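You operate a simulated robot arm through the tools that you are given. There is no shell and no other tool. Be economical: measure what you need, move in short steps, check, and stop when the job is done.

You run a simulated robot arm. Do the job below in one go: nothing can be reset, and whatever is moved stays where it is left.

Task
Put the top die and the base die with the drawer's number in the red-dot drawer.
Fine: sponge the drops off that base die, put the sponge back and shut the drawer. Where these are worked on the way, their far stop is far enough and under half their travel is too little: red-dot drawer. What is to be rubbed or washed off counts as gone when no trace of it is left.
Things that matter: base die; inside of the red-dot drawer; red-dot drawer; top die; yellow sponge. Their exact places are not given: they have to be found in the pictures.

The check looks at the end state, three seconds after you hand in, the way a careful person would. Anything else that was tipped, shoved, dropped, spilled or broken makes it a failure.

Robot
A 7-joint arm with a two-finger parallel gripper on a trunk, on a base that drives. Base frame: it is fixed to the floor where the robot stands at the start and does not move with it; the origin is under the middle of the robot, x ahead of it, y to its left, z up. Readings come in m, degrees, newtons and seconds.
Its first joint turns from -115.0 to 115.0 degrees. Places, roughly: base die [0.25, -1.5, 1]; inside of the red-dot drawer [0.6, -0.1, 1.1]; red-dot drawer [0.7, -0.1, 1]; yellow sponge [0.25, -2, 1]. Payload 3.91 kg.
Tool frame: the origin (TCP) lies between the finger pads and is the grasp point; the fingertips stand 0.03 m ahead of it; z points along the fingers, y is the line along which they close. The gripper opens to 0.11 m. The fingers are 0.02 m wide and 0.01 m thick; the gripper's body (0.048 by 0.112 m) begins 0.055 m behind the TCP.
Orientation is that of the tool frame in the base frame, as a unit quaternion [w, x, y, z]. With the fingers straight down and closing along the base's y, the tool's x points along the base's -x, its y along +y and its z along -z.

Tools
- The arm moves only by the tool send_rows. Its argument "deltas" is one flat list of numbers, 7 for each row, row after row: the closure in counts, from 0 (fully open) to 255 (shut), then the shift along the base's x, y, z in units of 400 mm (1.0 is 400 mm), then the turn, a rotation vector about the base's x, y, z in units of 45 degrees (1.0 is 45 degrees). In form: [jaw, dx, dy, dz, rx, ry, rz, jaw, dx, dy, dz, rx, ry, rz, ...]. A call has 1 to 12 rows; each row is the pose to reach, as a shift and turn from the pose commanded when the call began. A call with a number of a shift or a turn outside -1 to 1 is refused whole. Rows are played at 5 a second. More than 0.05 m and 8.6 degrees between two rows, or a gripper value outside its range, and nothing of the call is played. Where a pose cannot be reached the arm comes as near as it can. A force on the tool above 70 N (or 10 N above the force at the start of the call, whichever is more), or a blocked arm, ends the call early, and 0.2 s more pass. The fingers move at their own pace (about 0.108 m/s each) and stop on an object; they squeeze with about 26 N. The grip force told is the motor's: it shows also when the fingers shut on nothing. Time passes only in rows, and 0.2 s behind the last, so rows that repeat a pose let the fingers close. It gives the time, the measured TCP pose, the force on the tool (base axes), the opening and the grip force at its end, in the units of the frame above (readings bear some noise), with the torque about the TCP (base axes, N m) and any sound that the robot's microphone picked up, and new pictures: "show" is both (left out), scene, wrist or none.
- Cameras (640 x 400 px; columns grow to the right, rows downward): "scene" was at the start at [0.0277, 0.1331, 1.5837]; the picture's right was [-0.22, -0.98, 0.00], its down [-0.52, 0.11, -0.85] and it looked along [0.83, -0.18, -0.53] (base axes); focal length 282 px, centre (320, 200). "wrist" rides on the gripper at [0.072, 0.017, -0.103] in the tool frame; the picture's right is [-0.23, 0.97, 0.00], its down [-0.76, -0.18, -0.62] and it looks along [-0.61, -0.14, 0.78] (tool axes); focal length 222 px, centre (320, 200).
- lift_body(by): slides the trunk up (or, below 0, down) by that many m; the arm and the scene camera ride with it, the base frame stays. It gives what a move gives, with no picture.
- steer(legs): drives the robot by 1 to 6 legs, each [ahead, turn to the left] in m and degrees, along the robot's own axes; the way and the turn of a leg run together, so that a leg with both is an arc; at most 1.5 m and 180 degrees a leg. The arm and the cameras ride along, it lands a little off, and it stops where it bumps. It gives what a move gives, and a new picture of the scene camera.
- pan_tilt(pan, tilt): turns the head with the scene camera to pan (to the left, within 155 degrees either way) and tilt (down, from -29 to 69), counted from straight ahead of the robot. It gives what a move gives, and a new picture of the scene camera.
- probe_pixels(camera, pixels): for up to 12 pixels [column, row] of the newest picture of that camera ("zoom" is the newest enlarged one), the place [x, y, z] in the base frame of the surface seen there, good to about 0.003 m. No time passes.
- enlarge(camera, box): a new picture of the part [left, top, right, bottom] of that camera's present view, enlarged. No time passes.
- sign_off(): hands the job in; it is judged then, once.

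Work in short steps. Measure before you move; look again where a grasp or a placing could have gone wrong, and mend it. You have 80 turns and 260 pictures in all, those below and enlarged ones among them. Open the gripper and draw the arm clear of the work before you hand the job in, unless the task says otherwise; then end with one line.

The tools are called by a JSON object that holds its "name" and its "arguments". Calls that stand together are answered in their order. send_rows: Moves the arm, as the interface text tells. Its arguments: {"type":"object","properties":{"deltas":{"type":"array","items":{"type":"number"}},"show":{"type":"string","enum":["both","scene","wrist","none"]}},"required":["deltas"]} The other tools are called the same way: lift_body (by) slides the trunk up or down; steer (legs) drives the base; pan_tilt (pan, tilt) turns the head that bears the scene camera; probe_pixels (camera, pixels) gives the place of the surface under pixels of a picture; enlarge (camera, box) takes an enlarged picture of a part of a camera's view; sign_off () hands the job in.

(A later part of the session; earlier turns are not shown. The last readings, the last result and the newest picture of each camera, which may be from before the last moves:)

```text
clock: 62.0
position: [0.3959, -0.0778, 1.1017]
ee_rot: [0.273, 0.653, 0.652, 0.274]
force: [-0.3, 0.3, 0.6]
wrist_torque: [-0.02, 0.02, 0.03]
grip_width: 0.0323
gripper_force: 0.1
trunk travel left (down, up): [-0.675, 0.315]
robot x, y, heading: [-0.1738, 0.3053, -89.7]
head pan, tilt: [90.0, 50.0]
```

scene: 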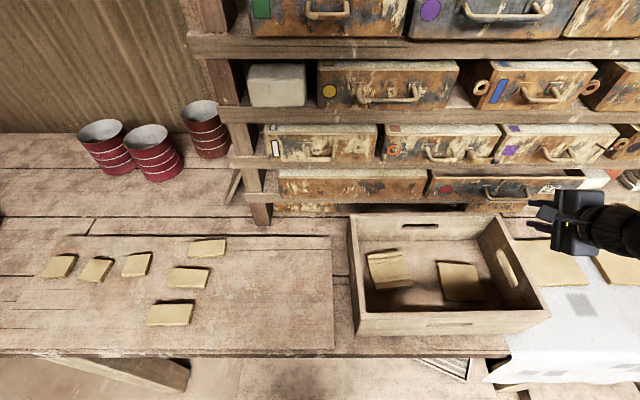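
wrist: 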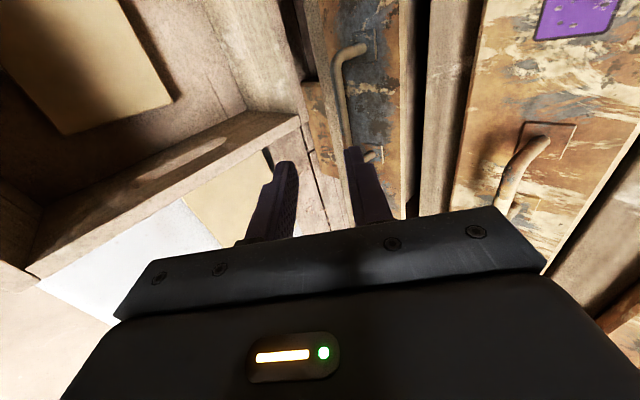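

I tilt 15° more, slide along the tool axis onto the bar, and close.

{"name": "send_rows", "arguments": {"deltas": [180, 0, 0, 0, 0, -0.167, 0, 180, 0, 0, 0, 0, -0.333, 0, 180, 0.06, 0, -0.036, 0, -0.333, 0, 180, 0.12, 0.001, -0.073, 0, -0.333, 0, 180, 0.155, 0.002, -0.094, 0, -0.333, 0, 180, 0.176, 0.002, -0.107, 0, -0.333, 0, 180, 0.176, 0.002, -0.107, 0, -0.333, 0]}}

```text
clock: 63.6
position: [0.4682, -0.0751, 1.0568]
ee_rot: [0.355, 0.612, 0.611, 0.356]
force: [-0.2, -0.5, -0.7]
wrist_torque: [-0.01, 0.0, -0.01]
grip_width: 0.0326
gripper_force: 0.0
trunk travel left (down, up): [-0.675, 0.315]
robot x, y, heading: [-0.1752, 0.3093, -90.0]
head pan, tilt: [90.0, 50.0]
```

scene: 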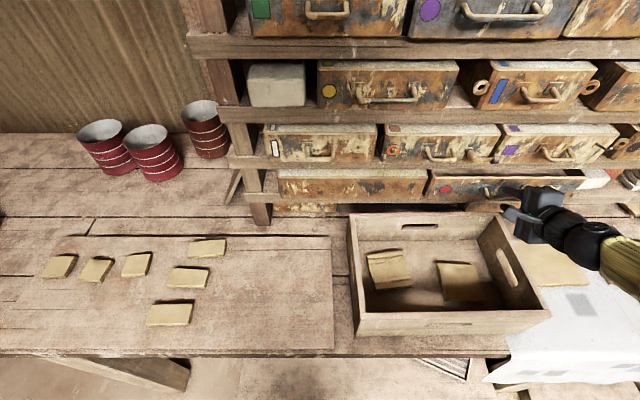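
wrist: 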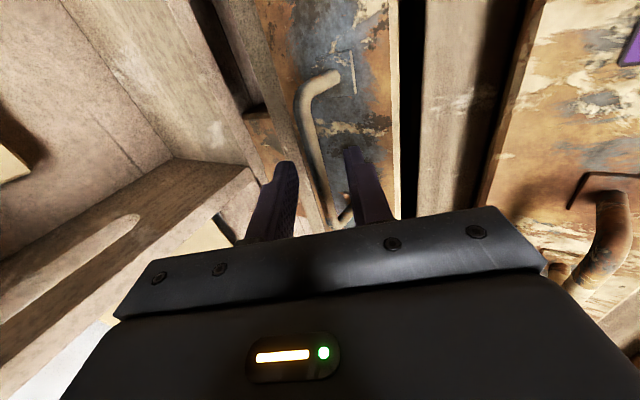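

The bar is between the fingers. Close and start pulling.

{"name": "send_rows", "arguments": {"deltas": [255, 0, 0, 0, 0, 0, 0, 255, 0, 0, 0, 0, 0, 0, 255, 0, 0, 0, 0, 0, 0, 255, -0.06, 0, 0, 0, 0, 0, 255, -0.12, 0, 0, 0, 0, 0, 255, -0.18, 0, 0, 0, 0, 0, 255, -0.24, 0, 0, 0, 0, 0, 255, -0.3, 0, 0, 0, 0, 0]}}

```text
clock: 65.5
position: [0.3479, -0.0761, 1.0575]
ee_rot: [0.353, 0.612, 0.611, 0.356]
force: [1.5, 1.8, 1.4]
wrist_torque: [-0.11, -0.13, 0.13]
grip_width: 0.0088
gripper_force: 44.6
trunk travel left (down, up): [-0.675, 0.315]
robot x, y, heading: [-0.1753, 0.3043, -89.9]
head pan, tilt: [90.0, 50.0]
```

scene: 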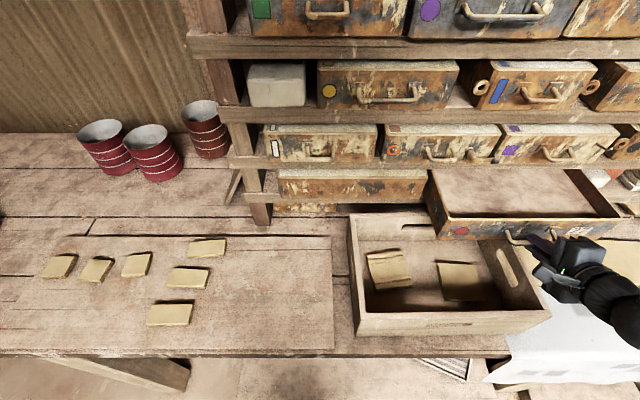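
wrist: 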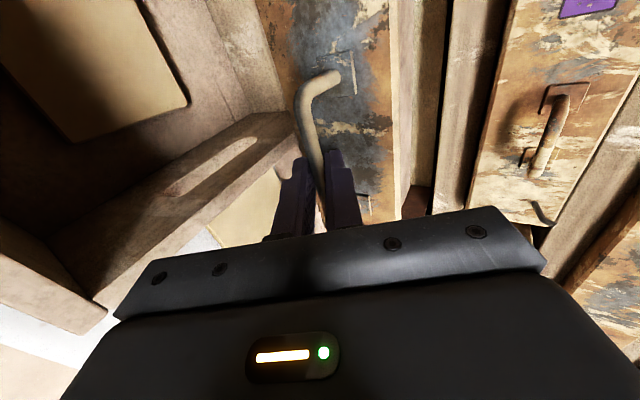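

Moving well (0.12 m). Pull on until the stop.

{"name": "send_rows", "arguments": {"deltas": [255, -0.06, 0, 0, 0, 0, 0, 255, -0.12, 0, 0, 0, 0, 0, 255, -0.18, 0, 0, 0, 0, 0, 255, -0.24, 0, 0, 0, 0, 0, 255, -0.3, 0, 0, 0, 0, 0, 255, -0.36, 0, 0, 0, 0, 0]}}

```text
clock: 66.7
position: [0.2444, -0.0736, 1.0641]
ee_rot: [0.36, 0.605, 0.613, 0.359]
force: [35.6, 0.1, -5.1]
wrist_torque: [1.09, -0.33, 0.12]
grip_width: 0.0087
gripper_force: 45.1
trunk travel left (down, up): [-0.675, 0.315]
robot x, y, heading: [-0.1758, 0.3094, -90.1]
head pan, tilt: [90.0, 50.0]
stopped in row 6: the force on the tool passed its limit (the readings are from after the stop); the commanded pose is now the measured one
```

scene: 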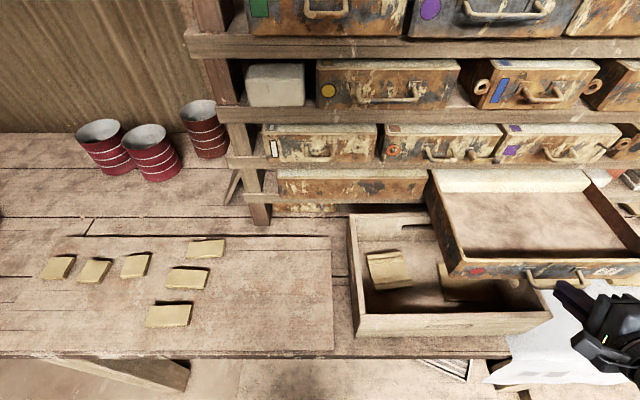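
wrist: 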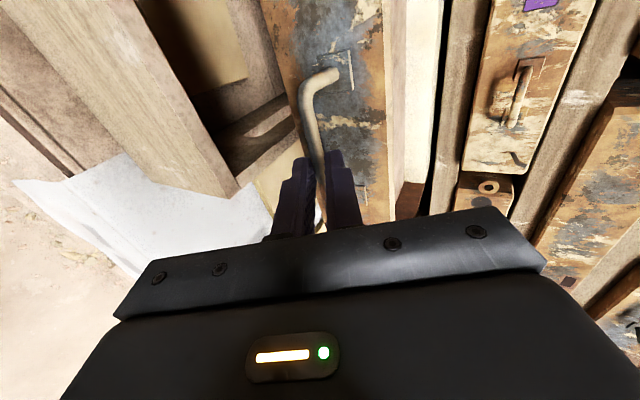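

Drawer at its stop. I open the jaws a little and withdraw along the tool axis, then probe the drawer interior.

{"name": "send_rows", "arguments": {"deltas": [180, 0, 0, 0, 0, 0, 0, 180, 0, 0, 0, 0, 0, 0, 180, -0.05, 0, 0.03, 0, 0, 0, 180, -0.12, 0, 0.08, 0, 0, 0, 180, -0.18, 0, 0.16, 0, 0, 0, 180, -0.22, 0, 0.25, 0, 0, 0, 180, -0.25, 0, 0.35, 0, 0, 0]}}

{"name": "enlarge", "arguments": {"camera": "scene", "box": [400, 140, 640, 290]}}

{"name": "probe_pixels", "arguments": {"camera": "scene", "pixels": [[455, 262], [480, 262], [630, 258], [475, 245], [625, 245], [455, 200], [590, 195], [520, 220], [560, 240], [520, 262], [520, 178], [432, 175]]}}

```text
clock: 68.3
position: [0.1388, -0.0746, 1.2063]
ee_rot: [0.362, 0.605, 0.612, 0.359]
force: [-0.1, -0.4, 0.3]
wrist_torque: [0.03, -0.01, -0.01]
grip_width: 0.0324
gripper_force: 0.0
trunk travel left (down, up): [-0.675, 0.315]
robot x, y, heading: [-0.1696, 0.3063, -90.0]
head pan, tilt: [90.0, 50.0]
```

scene: 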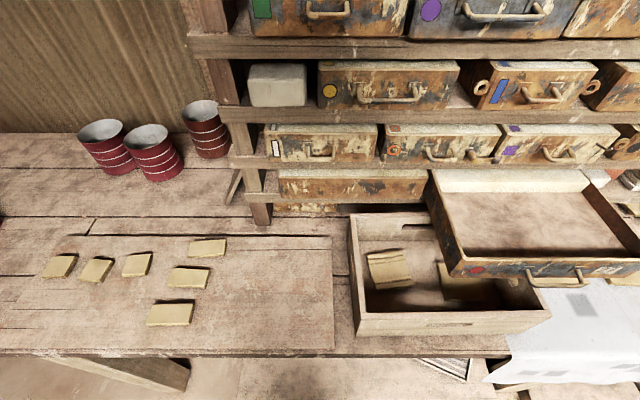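
wrist: 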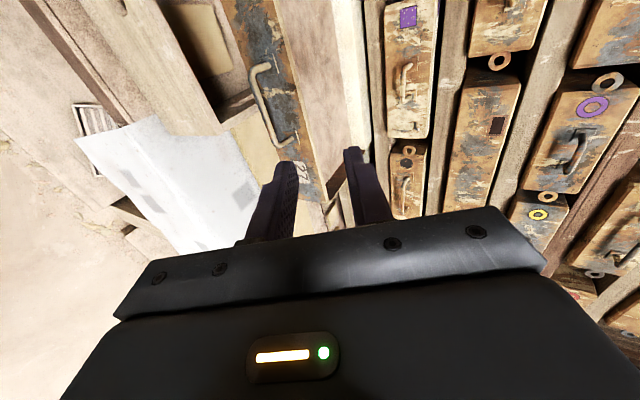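

```text
2.67 times, centred on (520, 215) of scene
```

zoom: 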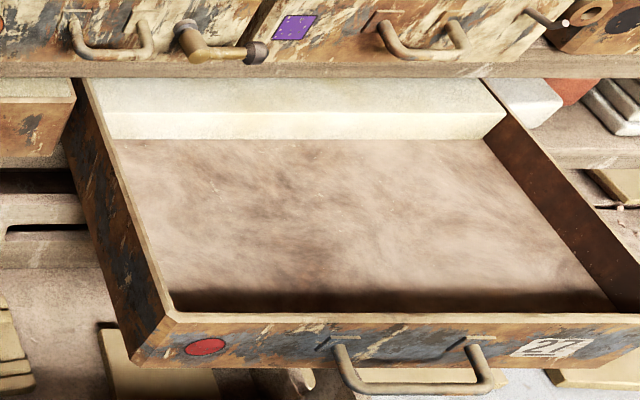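

```text
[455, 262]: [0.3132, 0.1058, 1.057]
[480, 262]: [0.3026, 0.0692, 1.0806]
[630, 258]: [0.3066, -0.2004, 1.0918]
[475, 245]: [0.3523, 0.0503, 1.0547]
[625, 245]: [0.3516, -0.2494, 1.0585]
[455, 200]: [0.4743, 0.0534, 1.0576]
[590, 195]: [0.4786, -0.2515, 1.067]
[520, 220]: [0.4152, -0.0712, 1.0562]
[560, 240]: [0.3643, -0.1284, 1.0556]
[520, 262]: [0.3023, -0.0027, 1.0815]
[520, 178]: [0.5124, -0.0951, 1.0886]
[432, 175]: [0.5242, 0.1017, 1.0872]
```

The interior floor is at z≈1.056 (shallow drawer). I probe the inner edges exactly.

{"name": "probe_pixels", "arguments": {"camera": "zoom", "pixels": [[300, 143], [300, 134], [300, 115], [300, 90], [300, 300], [300, 308], [300, 318], [180, 300], [120, 142], [590, 290], [490, 138], [330, 312]]}}

{"name": "steer", "arguments": {"legs": [[1.3, 0]]}}

```text
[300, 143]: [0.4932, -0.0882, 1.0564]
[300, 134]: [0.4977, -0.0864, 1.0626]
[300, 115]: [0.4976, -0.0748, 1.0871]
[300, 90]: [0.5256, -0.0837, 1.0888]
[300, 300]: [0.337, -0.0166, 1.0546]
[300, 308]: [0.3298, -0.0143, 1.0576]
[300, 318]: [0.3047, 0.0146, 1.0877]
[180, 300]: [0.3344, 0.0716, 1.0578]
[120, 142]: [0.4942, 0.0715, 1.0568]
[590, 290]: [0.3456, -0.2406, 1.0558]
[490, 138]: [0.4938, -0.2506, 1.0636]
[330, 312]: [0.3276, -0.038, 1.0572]
```

```text
clock: 74.9
position: [0.1311, -1.3964, 1.2047]
ee_rot: [0.365, 0.608, 0.608, 0.357]
force: [0.1, -0.3, -0.3]
wrist_torque: [-0.02, 0.0, -0.01]
grip_width: 0.032
gripper_force: 0.0
trunk travel left (down, up): [-0.675, 0.315]
robot x, y, heading: [-0.1819, -1.0132, -90.2]
head pan, tilt: [90.0, 50.0]
```

scene: 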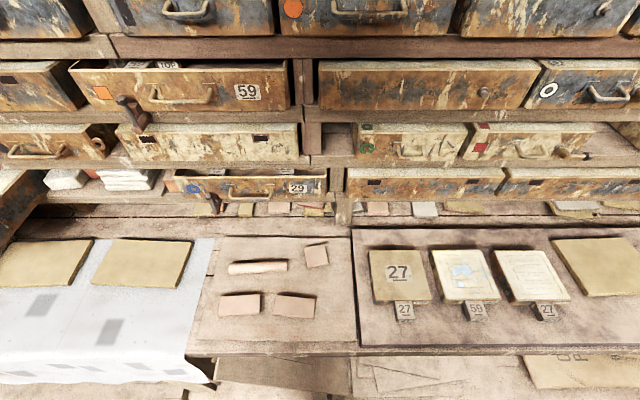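

I measure die length including the lug for both 27 dies.

{"name": "enlarge", "arguments": {"camera": "scene", "box": [360, 235, 580, 330]}}

```text
2.91 times, centred on (470, 282) of scene
```

zoom: 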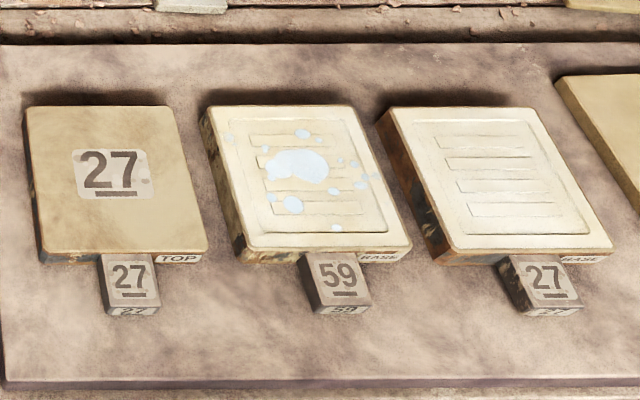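

{"name": "probe_pixels", "arguments": {"camera": "zoom", "pixels": [[100, 109], [30, 115], [170, 112], [205, 245], [45, 250], [100, 250], [153, 258], [130, 262], [110, 305], [155, 304], [130, 312], [230, 390]]}}

{"name": "probe_pixels", "arguments": {"camera": "zoom", "pixels": [[460, 112], [395, 115], [530, 110], [608, 240], [450, 245], [520, 255], [552, 262], [540, 270], [530, 307], [578, 303], [548, 309], [545, 285]]}}

```text
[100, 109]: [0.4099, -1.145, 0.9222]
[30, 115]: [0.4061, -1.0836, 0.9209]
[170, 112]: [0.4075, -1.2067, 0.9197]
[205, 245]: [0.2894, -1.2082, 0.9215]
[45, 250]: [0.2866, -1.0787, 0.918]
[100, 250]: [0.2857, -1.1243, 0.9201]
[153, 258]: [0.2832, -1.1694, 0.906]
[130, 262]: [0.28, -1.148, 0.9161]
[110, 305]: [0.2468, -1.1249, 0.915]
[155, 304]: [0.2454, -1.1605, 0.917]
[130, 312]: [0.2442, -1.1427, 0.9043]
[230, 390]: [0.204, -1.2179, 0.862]
```

```text
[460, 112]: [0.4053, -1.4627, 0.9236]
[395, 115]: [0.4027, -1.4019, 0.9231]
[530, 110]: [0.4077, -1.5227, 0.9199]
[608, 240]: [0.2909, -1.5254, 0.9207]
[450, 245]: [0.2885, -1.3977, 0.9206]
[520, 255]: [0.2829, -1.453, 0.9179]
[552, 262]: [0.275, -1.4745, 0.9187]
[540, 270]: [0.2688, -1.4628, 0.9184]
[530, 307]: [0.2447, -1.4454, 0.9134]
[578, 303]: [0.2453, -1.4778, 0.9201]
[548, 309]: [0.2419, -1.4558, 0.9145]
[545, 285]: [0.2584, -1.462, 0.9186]
```

Dies are 0.125 m square bodies plus a 0.04 m lug (total 0.167 in x), and the drawer interior is about 0.187 × 0.33, so both fit with the lug toward the front. Now I reorient the tool to straight down, closing along y, while moving toward the top die's lug at (0.264,−1.1455).

{"name": "send_rows", "arguments": {"deltas": [128, 0, 0.04, 0.015, -0.065, 0.065, 0.1124, 128, 0, 0.08, 0.03, -0.13, 0.13, 0.2249, 128, 0, 0.12, 0.045, -0.1946, 0.1946, 0.3373, 128, 0, 0.16, 0.06, -0.2595, 0.2595, 0.4498, 128, 0, 0.2, 0.075, -0.3244, 0.3244, 0.5622, 128, 0, 0.24, 0.09, -0.3893, 0.3893, 0.6746, 128, 0, 0.28, 0.105, -0.4541, 0.4541, 0.7871, 128, 0, 0.32, 0.12, -0.519, 0.519, 0.8995], "show": "none"}}

{"name": "send_rows", "arguments": {"deltas": [128, 0.04, 0.04, -0.01, -0.065, 0.065, 0.1124, 128, 0.08, 0.08, -0.03, -0.13, 0.13, 0.2249, 128, 0.12, 0.12, -0.07, -0.1946, 0.1946, 0.3373, 128, 0.16, 0.16, -0.12, -0.2595, 0.2595, 0.4498, 128, 0.2, 0.2, -0.2, -0.3244, 0.3244, 0.5622, 128, 0.24, 0.24, -0.28, -0.3893, 0.3893, 0.6746, 128, 0.28, 0.28, -0.36, -0.4541, 0.4541, 0.7871, 128, 0.32, 0.3, -0.44, -0.519, 0.519, 0.8995, 128, 0.32, 0.3, -0.44, -0.519, 0.519, 0.8995]}}

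```text
clock: 76.7
position: [0.1318, -1.2682, 1.2518]
ee_rot: [0.204, 0.335, 0.897, 0.205]
force: [-0.3, 0.0, -0.7]
wrist_torque: [-0.02, 0.0, 0.0]
grip_width: 0.0548
gripper_force: 0.1
trunk travel left (down, up): [-0.675, 0.315]
robot x, y, heading: [-0.1795, -1.0127, -90.5]
head pan, tilt: [90.0, 50.0]
```

```text
clock: 78.7
position: [0.2589, -1.1469, 1.0773]
ee_rot: [0.003, -0.004, 1.0, 0.012]
force: [0.6, -0.3, 1.2]
wrist_torque: [0.0, 0.0, 0.0]
grip_width: 0.0547
gripper_force: 0.1
trunk travel left (down, up): [-0.675, 0.315]
robot x, y, heading: [-0.1837, -1.0086, -90.6]
head pan, tilt: [90.0, 50.0]
```

scene: 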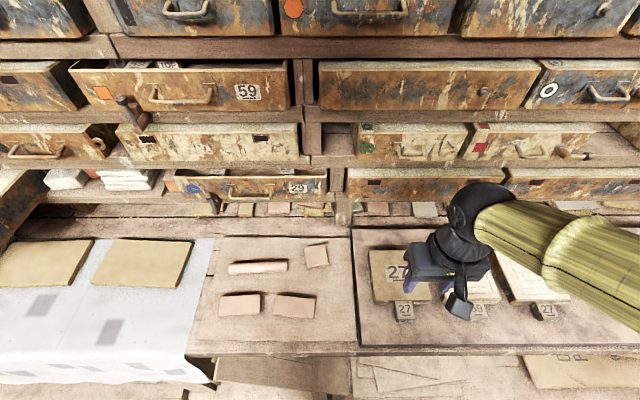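
wrist: 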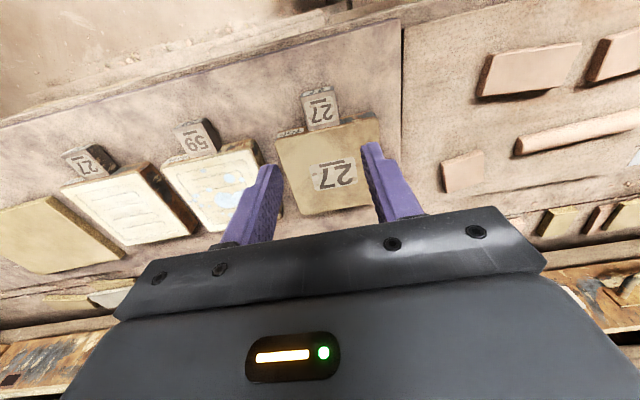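

Lower onto the lug (TCP 0.270,−1.145,0.926) and close.

{"name": "send_rows", "arguments": {"deltas": [128, 0.0275, 0.004, -0.1, 0, 0, 0, 128, 0.0275, 0.004, -0.2, 0, 0, 0, 128, 0.0275, 0.004, -0.3, 0, 0, 0, 128, 0.0275, 0.004, -0.378, 0, 0, 0, 128, 0.0275, 0.004, -0.378, 0, 0, 0, 255, 0.0275, 0.004, -0.378, 0, 0, 0, 255, 0.0275, 0.004, -0.378, 0, 0, 0, 255, 0.0275, 0.004, -0.378, 0, 0, 0]}}

```text
clock: 80.5
position: [0.2687, -1.1463, 0.9253]
ee_rot: [0.004, -0.003, 1.0, 0.013]
force: [-1.1, 0.4, 0.5]
wrist_torque: [-0.33, -0.33, 0.05]
grip_width: 0.04
gripper_force: 25.8
trunk travel left (down, up): [-0.675, 0.315]
robot x, y, heading: [-0.1801, -1.011, -90.4]
head pan, tilt: [90.0, 50.0]
```

scene: 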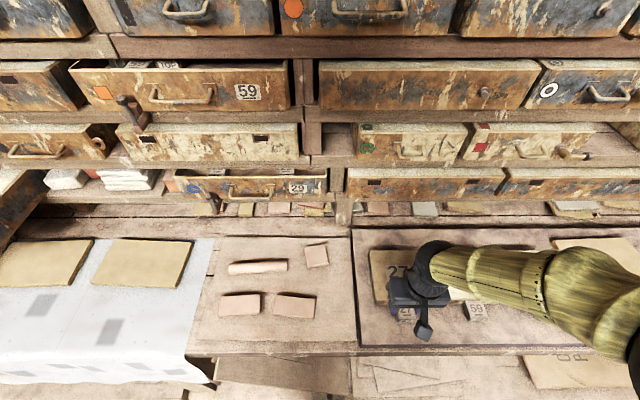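
wrist: 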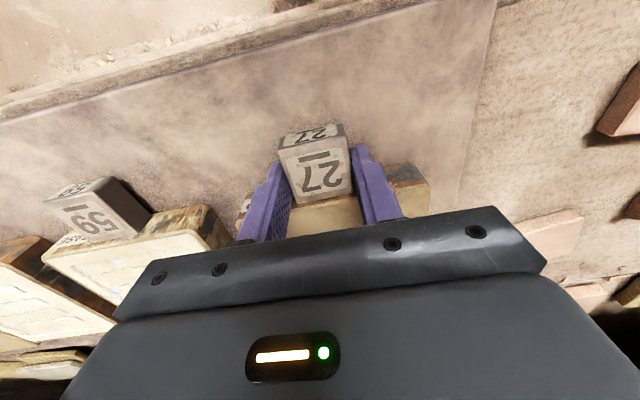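

Gripped at 0.040 m. I lift 5 cm slowly and check for sagging.

{"name": "send_rows", "arguments": {"deltas": [255, 0, 0, 0.03, 0, 0, 0, 255, 0, 0, 0.06, 0, 0, 0, 255, 0, 0, 0.09, 0, 0, 0, 255, 0, 0, 0.13, 0, 0, 0, 255, 0, 0, 0.13, 0, 0, 0]}}

{"name": "enlarge", "arguments": {"camera": "scene", "box": [340, 220, 500, 320]}}

```text
clock: 81.7
position: [0.2709, -1.1476, 0.9763]
ee_rot: [0.002, -0.004, 1.0, 0.013]
force: [0.3, -0.1, -5.2]
wrist_torque: [-0.01, 0.47, 0.05]
grip_width: 0.0398
gripper_force: 26.3
trunk travel left (down, up): [-0.675, 0.315]
robot x, y, heading: [-0.1818, -1.0109, -90.4]
head pan, tilt: [90.0, 50.0]
```

scene: 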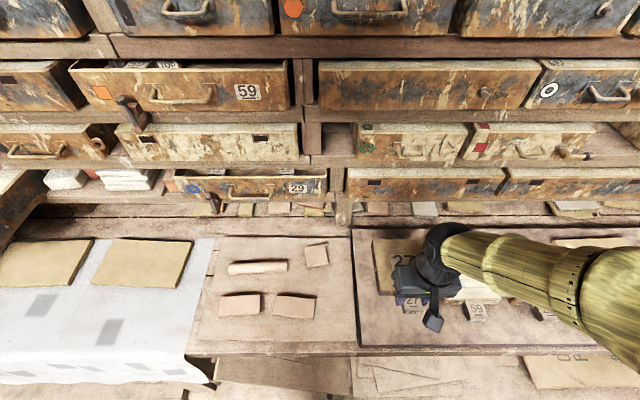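
wrist: 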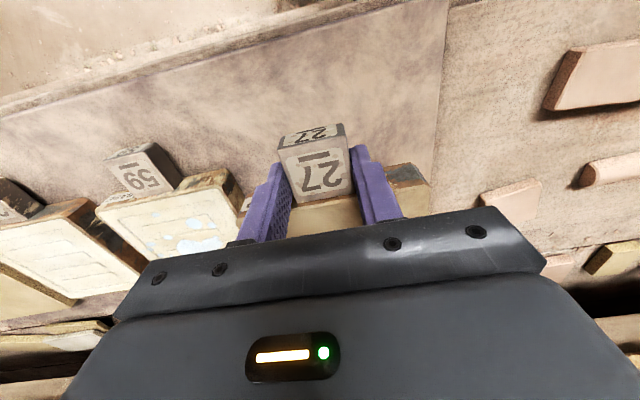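

```text
4.00 times, centred on (420, 270) of scene
```

zoom: 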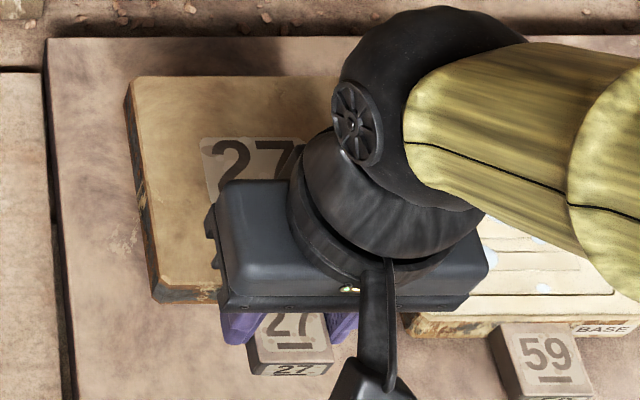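

Held level (≈0.5 kg). I raise to z≈1.18 while retracting, and probe the protruding drawers on the way.

{"name": "send_rows", "arguments": {"deltas": [255, 0, 0, 0.11, 0, 0, 0, 255, -0.04, 0, 0.2, 0, 0, 0, 255, -0.1, 0, 0.29, 0, 0, 0, 255, -0.16, 0, 0.38, 0, 0, 0, 255, -0.22, 0, 0.46, 0, 0, 0, 255, -0.25, 0, 0.52, 0, 0, 0, 255, -0.25, 0, 0.52, 0, 0, 0]}}

{"name": "probe_pixels", "arguments": {"camera": "scene", "pixels": [[190, 90], [180, 98], [133, 118], [213, 205], [250, 192], [60, 178], [120, 180], [30, 250], [205, 15]]}}

```text
clock: 83.3
position: [0.1699, -1.1467, 1.1824]
ee_rot: [0.003, -0.003, 1.0, 0.013]
force: [0.6, 0.0, -5.7]
wrist_torque: [0.0, 0.46, -0.01]
grip_width: 0.0402
gripper_force: 25.9
trunk travel left (down, up): [-0.675, 0.315]
robot x, y, heading: [-0.1811, -1.0094, -90.5]
head pan, tilt: [90.0, 50.0]
```

scene: 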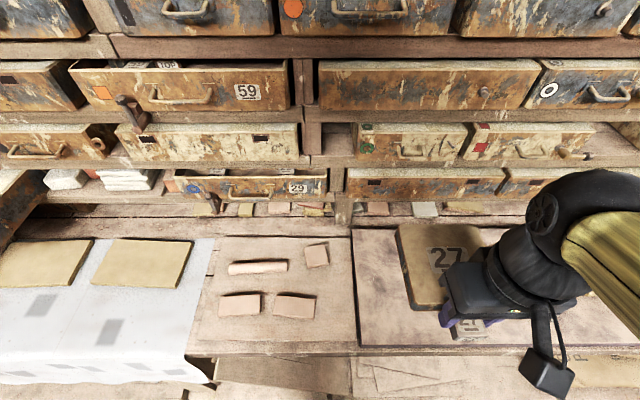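
wrist: 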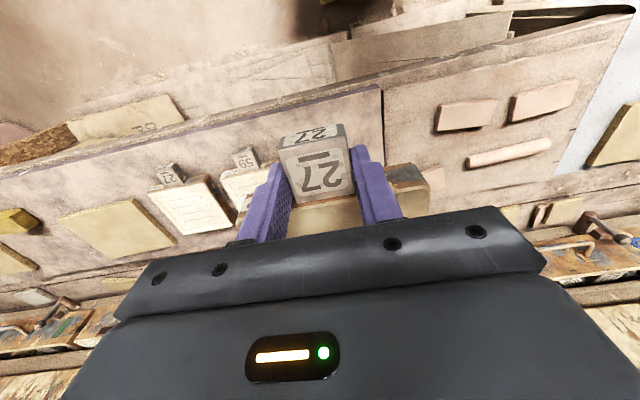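

```text
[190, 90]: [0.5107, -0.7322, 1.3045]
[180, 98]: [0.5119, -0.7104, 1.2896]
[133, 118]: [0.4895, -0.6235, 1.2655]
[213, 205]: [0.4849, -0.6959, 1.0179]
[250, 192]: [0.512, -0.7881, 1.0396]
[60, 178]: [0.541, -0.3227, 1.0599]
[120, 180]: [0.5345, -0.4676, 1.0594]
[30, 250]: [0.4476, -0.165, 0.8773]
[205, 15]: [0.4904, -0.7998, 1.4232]
```

Path is clear (everything beyond x 0.48; die's far edge at 0.31). Drive back 1.02 m.

{"name": "steer", "arguments": {"legs": [[-1.02, 0.5]]}}

{"name": "enlarge", "arguments": {"camera": "scene", "box": [180, 140, 500, 340]}}

```text
clock: 88.7
position: [0.17, -0.0927, 1.1841]
ee_rot: [0.003, -0.012, 1.0, 0.012]
force: [-0.3, -0.2, -6.8]
wrist_torque: [-0.06, 0.44, 0.03]
grip_width: 0.0396
gripper_force: 26.3
trunk travel left (down, up): [-0.675, 0.315]
robot x, y, heading: [-0.1766, 0.0357, -89.4]
head pan, tilt: [90.0, 50.0]
```

scene: 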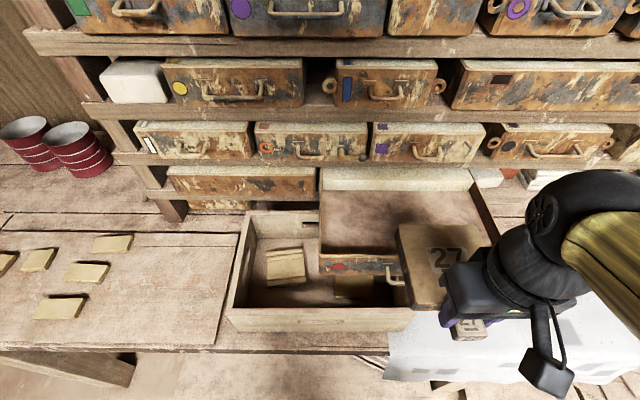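

```text
2.00 times, centred on (340, 240) of scene
```

zoom: 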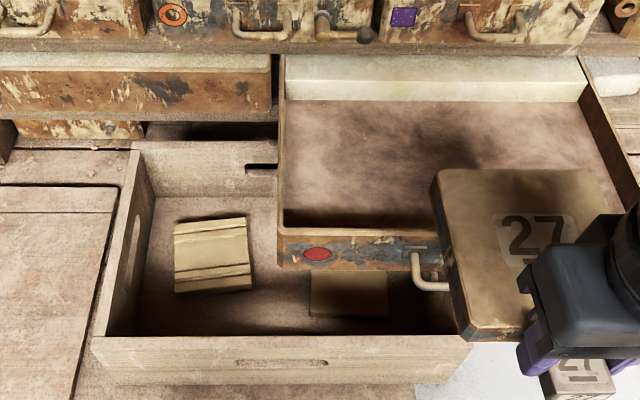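

The die is hovering just in front of the drawer. I probe inner front and right edges once more.

{"name": "probe_pixels", "arguments": {"camera": "zoom", "pixels": [[340, 230], [340, 227], [340, 223], [340, 219], [340, 214], [286, 200], [281, 170], [606, 180], [620, 165], [590, 110], [470, 172], [600, 170]]}}

```text
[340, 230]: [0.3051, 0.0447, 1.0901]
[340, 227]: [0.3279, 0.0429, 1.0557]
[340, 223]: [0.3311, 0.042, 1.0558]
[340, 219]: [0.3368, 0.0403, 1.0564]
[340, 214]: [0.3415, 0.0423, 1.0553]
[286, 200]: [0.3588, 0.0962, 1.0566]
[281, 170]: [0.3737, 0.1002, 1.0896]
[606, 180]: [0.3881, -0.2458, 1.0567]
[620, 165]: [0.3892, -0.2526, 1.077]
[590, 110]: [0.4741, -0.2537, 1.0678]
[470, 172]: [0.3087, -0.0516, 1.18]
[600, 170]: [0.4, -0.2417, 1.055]
```

Interior: x 0.306–0.497, y −0.253–0.096. I lower to die-bottom z≈1.106, then move over the right half of the drawer.

{"name": "send_rows", "arguments": {"deltas": [255, 0, 0, -0.11, 0, 0, -0.024, 255, 0.087, -0.041, -0.11, 0, 0, -0.024, 255, 0.174, -0.081, -0.11, 0, 0, -0.024, 255, 0.261, -0.122, -0.11, 0, 0, -0.024, 255, 0.348, -0.162, -0.11, 0, 0, -0.024, 255, 0.435, -0.203, -0.11, 0, 0, -0.024, 255, 0.435, -0.203, -0.11, 0, 0, -0.024]}}

{"name": "enlarge", "arguments": {"camera": "scene", "box": [290, 140, 530, 290]}}

```text
clock: 90.3
position: [0.3433, -0.1758, 1.1397]
ee_rot: [0.003, -0.002, 1.0, 0.013]
force: [0.0, -0.2, -6.3]
wrist_torque: [-0.01, 0.45, 0.01]
grip_width: 0.0396
gripper_force: 25.1
trunk travel left (down, up): [-0.675, 0.315]
robot x, y, heading: [-0.1818, 0.0376, -89.3]
head pan, tilt: [90.0, 50.0]
```

scene: 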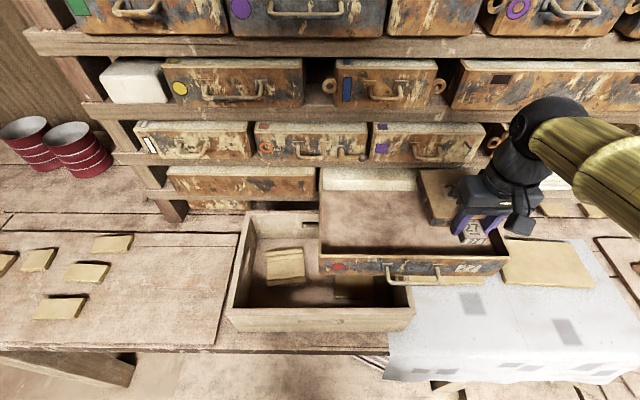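
wrist: 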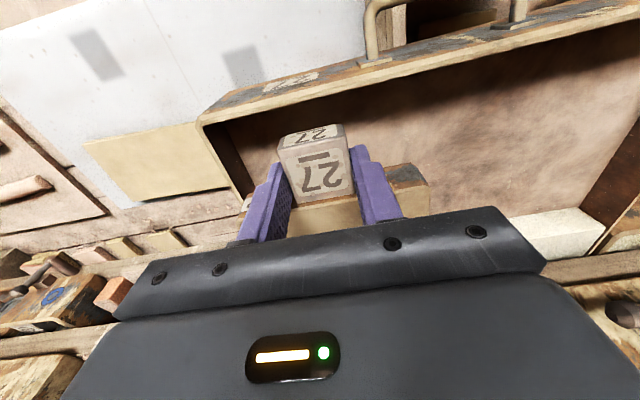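

```text
2.67 times, centred on (410, 215) of scene
```

zoom: 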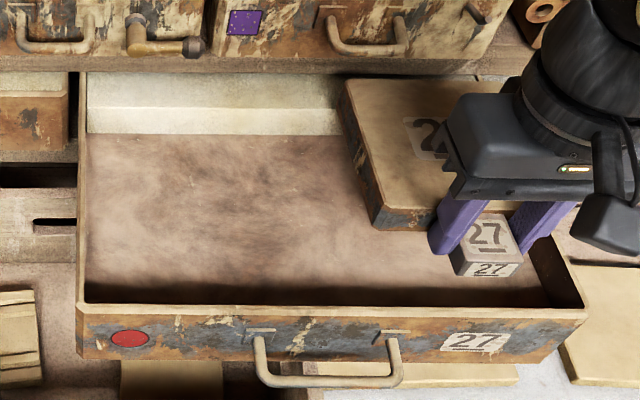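

I probe the held die's edges before lowering.

{"name": "probe_pixels", "arguments": {"camera": "zoom", "pixels": [[350, 86], [450, 83], [378, 205], [380, 222], [430, 110], [490, 265]]}}

```text
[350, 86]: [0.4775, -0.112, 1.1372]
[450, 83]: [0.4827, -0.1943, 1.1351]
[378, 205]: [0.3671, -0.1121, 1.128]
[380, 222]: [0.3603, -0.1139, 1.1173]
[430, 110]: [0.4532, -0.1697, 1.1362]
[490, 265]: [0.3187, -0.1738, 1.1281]
```

Position good (x 0.319–0.483, left edge −0.112). Lower onto the drawer floor, release gently, rise.

{"name": "send_rows", "arguments": {"deltas": [255, 0, 0, -0.05, 0, 0, 0, 255, 0, 0, -0.09, 0, 0, 0, 255, 0, 0, -0.112, 0, 0, 0, 255, 0, 0, -0.122, 0, 0, 0, 255, 0, 0, -0.125, 0, 0, 0, 128, 0, 0, -0.125, 0, 0, 0, 128, 0, 0, -0.125, 0, 0, 0, 128, 0, 0, -0.05, 0, 0, 0, 128, 0, 0, 0.03, 0, 0, 0, 128, -0.06, 0, 0.1, 0, 0, 0, 128, -0.15, 0, 0.16, 0, 0, 0, 128, -0.25, 0, 0.22, 0, 0, 0]}}

{"name": "enlarge", "arguments": {"camera": "scene", "box": [290, 140, 530, 290]}}

```text
clock: 92.9
position: [0.2423, -0.175, 1.2267]
ee_rot: [0.003, -0.002, 1.0, 0.012]
force: [-0.3, 0.9, -0.4]
wrist_torque: [-0.02, -0.04, 0.0]
grip_width: 0.0546
gripper_force: 0.1
trunk travel left (down, up): [-0.675, 0.315]
robot x, y, heading: [-0.1812, 0.0365, -89.5]
head pan, tilt: [90.0, 50.0]
```

scene: 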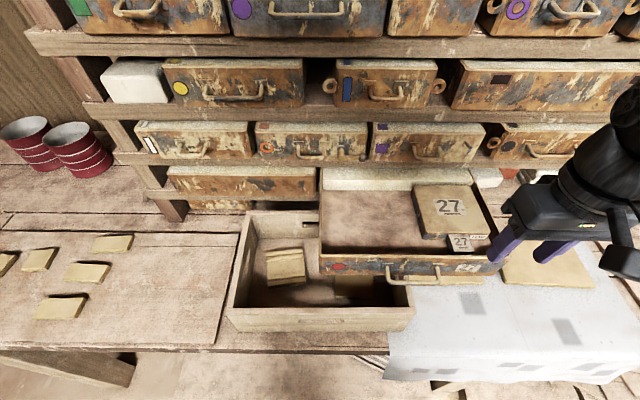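
wrist: 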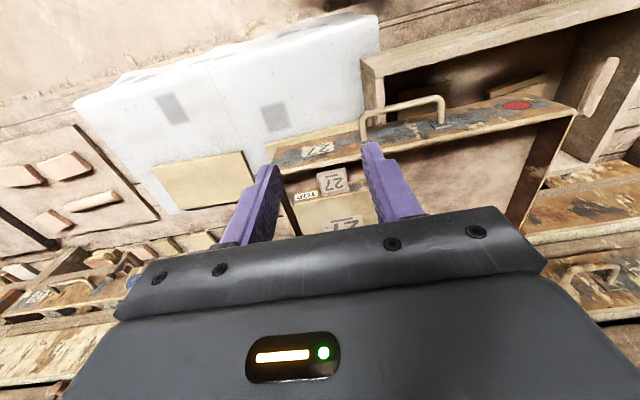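

```text
2.67 times, centred on (410, 215) of scene
```

zoom: 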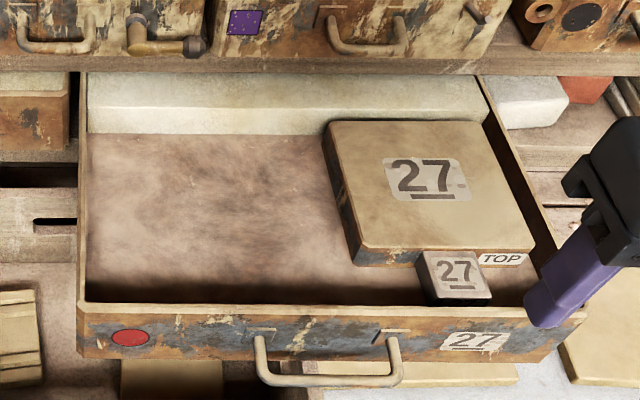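

Top die is seated in the drawer. Drive ahead 1.28 m to the base die.

{"name": "steer", "arguments": {"legs": [[1.28, -0.5]]}}

{"name": "enlarge", "arguments": {"camera": "scene", "box": [280, 230, 480, 355]}}

```text
clock: 99.3
position: [0.2322, -1.4691, 1.2267]
ee_rot: [0.003, 0.012, 1.0, 0.012]
force: [-0.3, -0.6, 0.1]
wrist_torque: [0.03, -0.04, -0.01]
grip_width: 0.0548
gripper_force: 0.0
trunk travel left (down, up): [-0.675, 0.315]
robot x, y, heading: [-0.1866, -1.2432, -91.1]
head pan, tilt: [90.0, 50.0]
```

scene: 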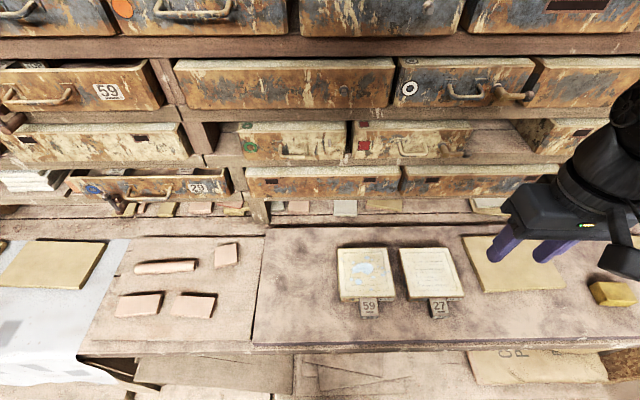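

```text
3.20 times, centred on (380, 292) of scene
```

zoom: 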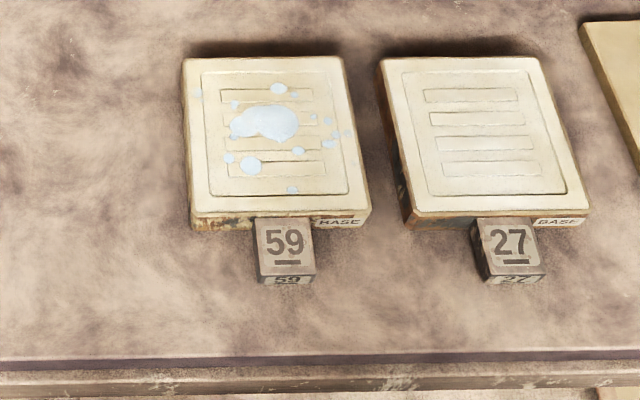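

Descend on the base die's lug (TCP 0.2695,−1.4615,0.926), correcting yaw by +1.3°, and close.

{"name": "send_rows", "arguments": {"deltas": [128, 0.05, 0.01, -0.1, 0, 0, 0.03, 128, 0.093, 0.019, -0.2, 0, 0, 0.03, 128, 0.093, 0.019, -0.3, 0, 0, 0.03, 128, 0.093, 0.019, -0.41, 0, 0, 0.03, 128, 0.093, 0.019, -0.52, 0, 0, 0.03, 128, 0.093, 0.019, -0.62, 0, 0, 0.03, 128, 0.093, 0.019, -0.7, 0, 0, 0.03, 128, 0.093, 0.019, -0.7525, 0, 0, 0.03, 128, 0.093, 0.019, -0.7525, 0, 0, 0.03, 255, 0.093, 0.019, -0.7525, 0, 0, 0.03, 255, 0.093, 0.019, -0.7525, 0, 0, 0.03, 255, 0.093, 0.019, -0.7525, 0, 0, 0.03]}}

```text
clock: 101.9
position: [0.269, -1.4604, 0.9248]
ee_rot: [0.003, 0.0, 1.0, 0.012]
force: [-0.6, -2.0, -0.1]
wrist_torque: [-0.35, -0.04, -0.29]
grip_width: 0.0402
gripper_force: 25.9
trunk travel left (down, up): [-0.675, 0.315]
robot x, y, heading: [-0.1867, -1.2444, -90.9]
head pan, tilt: [90.0, 50.0]
```

scene: 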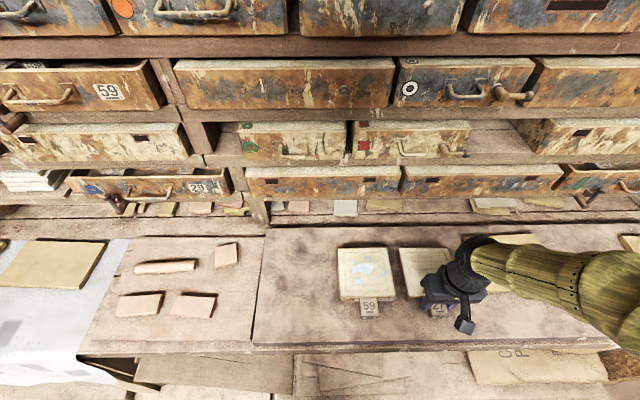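
wrist: 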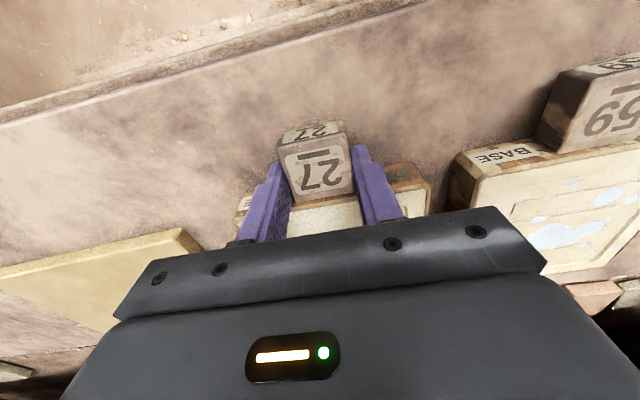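

Gripped. Lift straight then retract to carry height.

{"name": "send_rows", "arguments": {"deltas": [255, 0, 0, 0.04, 0, 0, 0, 255, 0, 0, 0.12, 0, 0, 0, 255, 0, 0, 0.22, 0, 0, 0, 255, -0.04, 0, 0.32, 0, 0, 0, 255, -0.09, 0, 0.41, 0, 0, 0, 255, -0.15, 0, 0.49, 0, 0, 0, 255, -0.2, 0, 0.57, 0, 0, 0, 255, -0.25, 0, 0.6425, 0, 0, 0, 255, -0.25, 0, 0.6425, 0, 0, 0]}}

{"name": "steer", "arguments": {"legs": [[-1.39, 1.0]]}}

```text
clock: 103.9
position: [0.1719, -1.461, 1.1826]
ee_rot: [0.003, 0.001, 1.0, 0.012]
force: [0.0, 0.2, -5.5]
wrist_torque: [0.01, 0.42, 0.0]
grip_width: 0.0401
gripper_force: 26.3
trunk travel left (down, up): [-0.675, 0.315]
robot x, y, heading: [-0.1892, -1.246, -91.1]
head pan, tilt: [90.0, 50.0]
```

scene: 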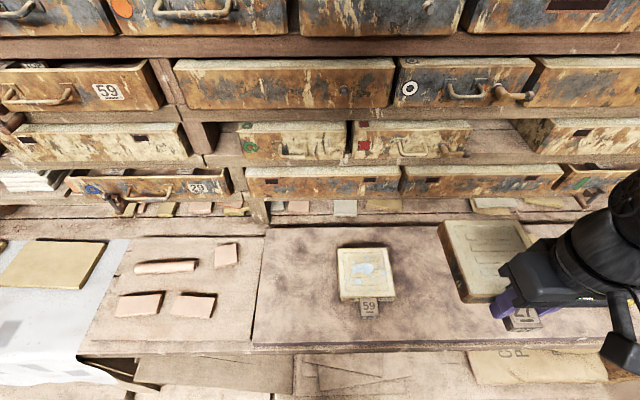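
wrist: 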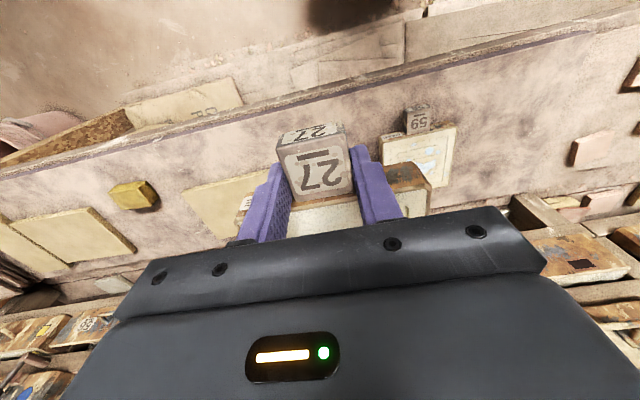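

```text
clock: 110.8
position: [0.1773, -0.0672, 1.1826]
ee_rot: [0.002, -0.023, 1.0, 0.012]
force: [-0.4, 0.1, -5.7]
wrist_torque: [-0.03, 0.43, 0.01]
grip_width: 0.0397
gripper_force: 26.5
trunk travel left (down, up): [-0.675, 0.315]
robot x, y, heading: [-0.195, 0.1336, -88.6]
head pan, tilt: [90.0, 50.0]
```

scene: 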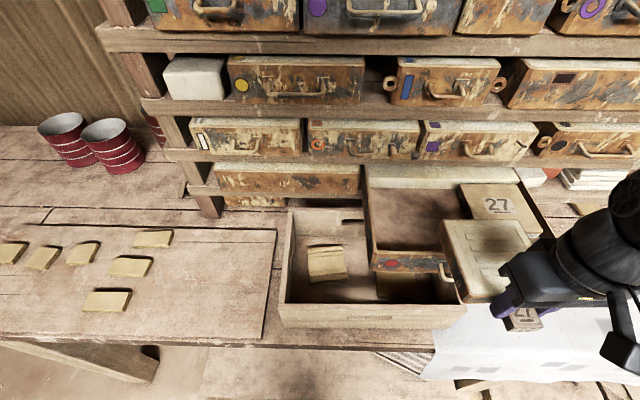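

Lower to z 1.14 and move over the left half of the drawer (TCP 0.344, 0.016), correcting yaw −2.6°.

{"name": "send_rows", "arguments": {"deltas": [255, 0, 0, -0.1065, 0, 0, -0.059, 255, 0.083, 0.042, -0.1065, 0, 0, -0.059, 255, 0.167, 0.083, -0.1065, 0, 0, -0.059, 255, 0.25, 0.125, -0.1065, 0, 0, -0.059, 255, 0.334, 0.166, -0.1065, 0, 0, -0.059, 255, 0.417, 0.208, -0.1065, 0, 0, -0.059, 255, 0.417, 0.208, -0.1065, 0, 0, -0.059]}}

{"name": "enlarge", "arguments": {"camera": "scene", "box": [330, 130, 570, 280]}}

```text
clock: 112.4
position: [0.3433, 0.0185, 1.1395]
ee_rot: [0.002, 0.001, 1.0, 0.012]
force: [0.4, 0.0, -6.4]
wrist_torque: [-0.02, 0.43, -0.02]
grip_width: 0.0399
gripper_force: 26.2
trunk travel left (down, up): [-0.675, 0.315]
robot x, y, heading: [-0.189, 0.129, -88.7]
head pan, tilt: [90.0, 50.0]
```

scene: 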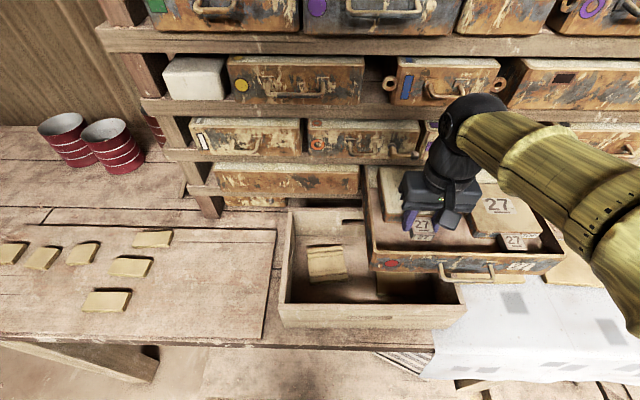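
wrist: 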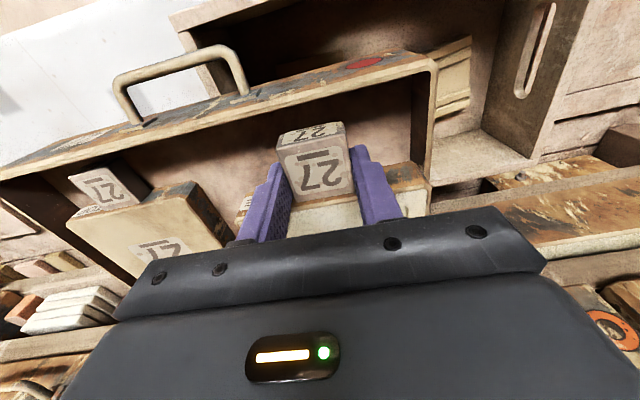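

```text
2.67 times, centred on (450, 205) of scene
```

zoom: 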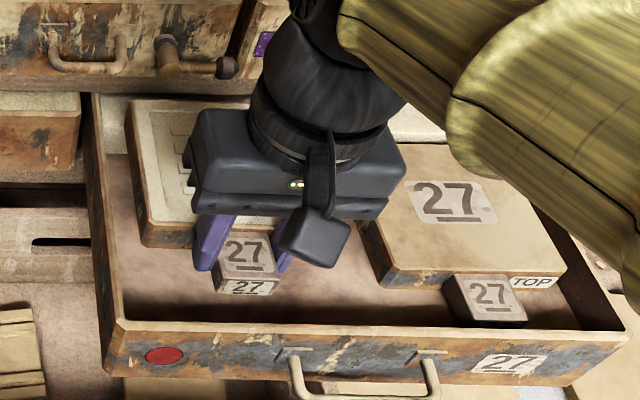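

Slightly shift right (8 mm) for wall clearance, lower, release and rise.

{"name": "send_rows", "arguments": {"deltas": [255, 0, -0.02, -0.03, 0, 0, 0, 255, 0, -0.02, -0.08, 0, 0, 0, 255, 0, -0.02, -0.11, 0, 0, 0, 255, 0, -0.02, -0.121, 0, 0, 0, 255, 0, -0.02, -0.1245, 0, 0, 0, 128, 0, -0.02, -0.1245, 0, 0, 0, 128, 0, -0.02, -0.1245, 0, 0, 0, 128, 0, -0.02, -0.05, 0, 0, 0, 128, 0, -0.02, 0.03, 0, 0, 0, 128, -0.08, -0.02, 0.1, 0, 0, 0, 128, -0.18, -0.02, 0.16, 0, 0, 0, 128, -0.29, -0.02, 0.2, 0, 0, 0]}}

{"name": "enlarge", "arguments": {"camera": "scene", "box": [330, 130, 570, 280]}}

```text
clock: 115.0
position: [0.2251, 0.0111, 1.2241]
ee_rot: [0.004, 0.001, 1.0, 0.012]
force: [-0.1, -0.1, 0.2]
wrist_torque: [-0.02, -0.02, 0.01]
grip_width: 0.0545
gripper_force: 0.1
trunk travel left (down, up): [-0.675, 0.315]
robot x, y, heading: [-0.1922, 0.1356, -88.7]
head pan, tilt: [90.0, 50.0]
```

scene: 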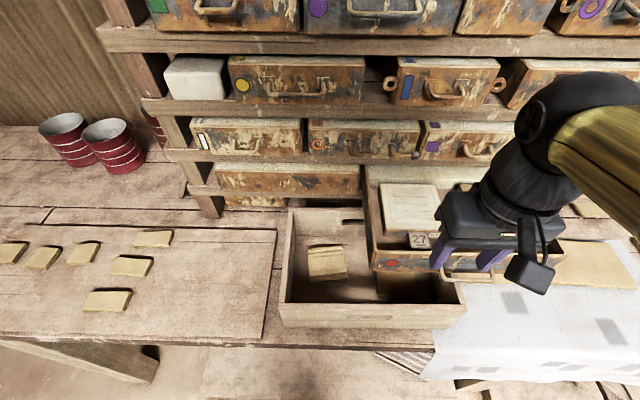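
wrist: 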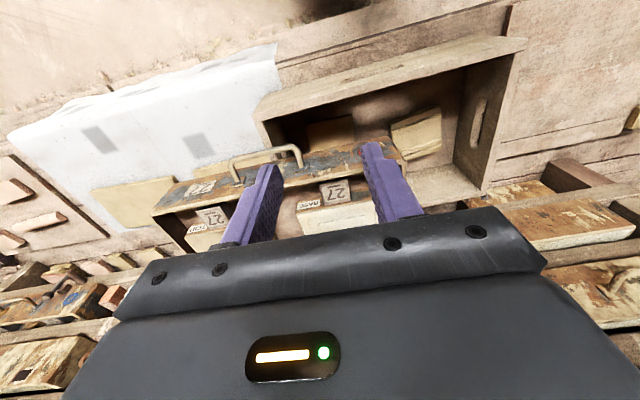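

```text
2.67 times, centred on (450, 205) of scene
```

zoom: 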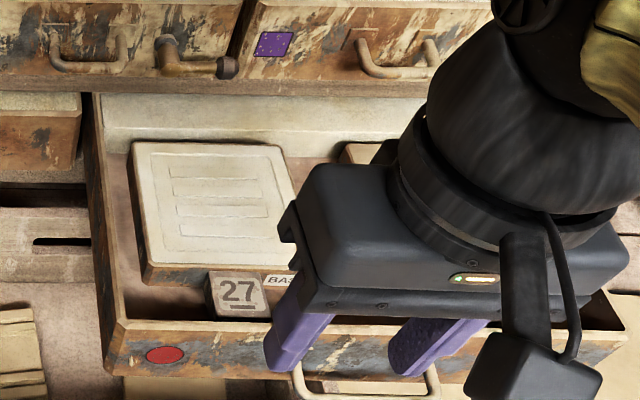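

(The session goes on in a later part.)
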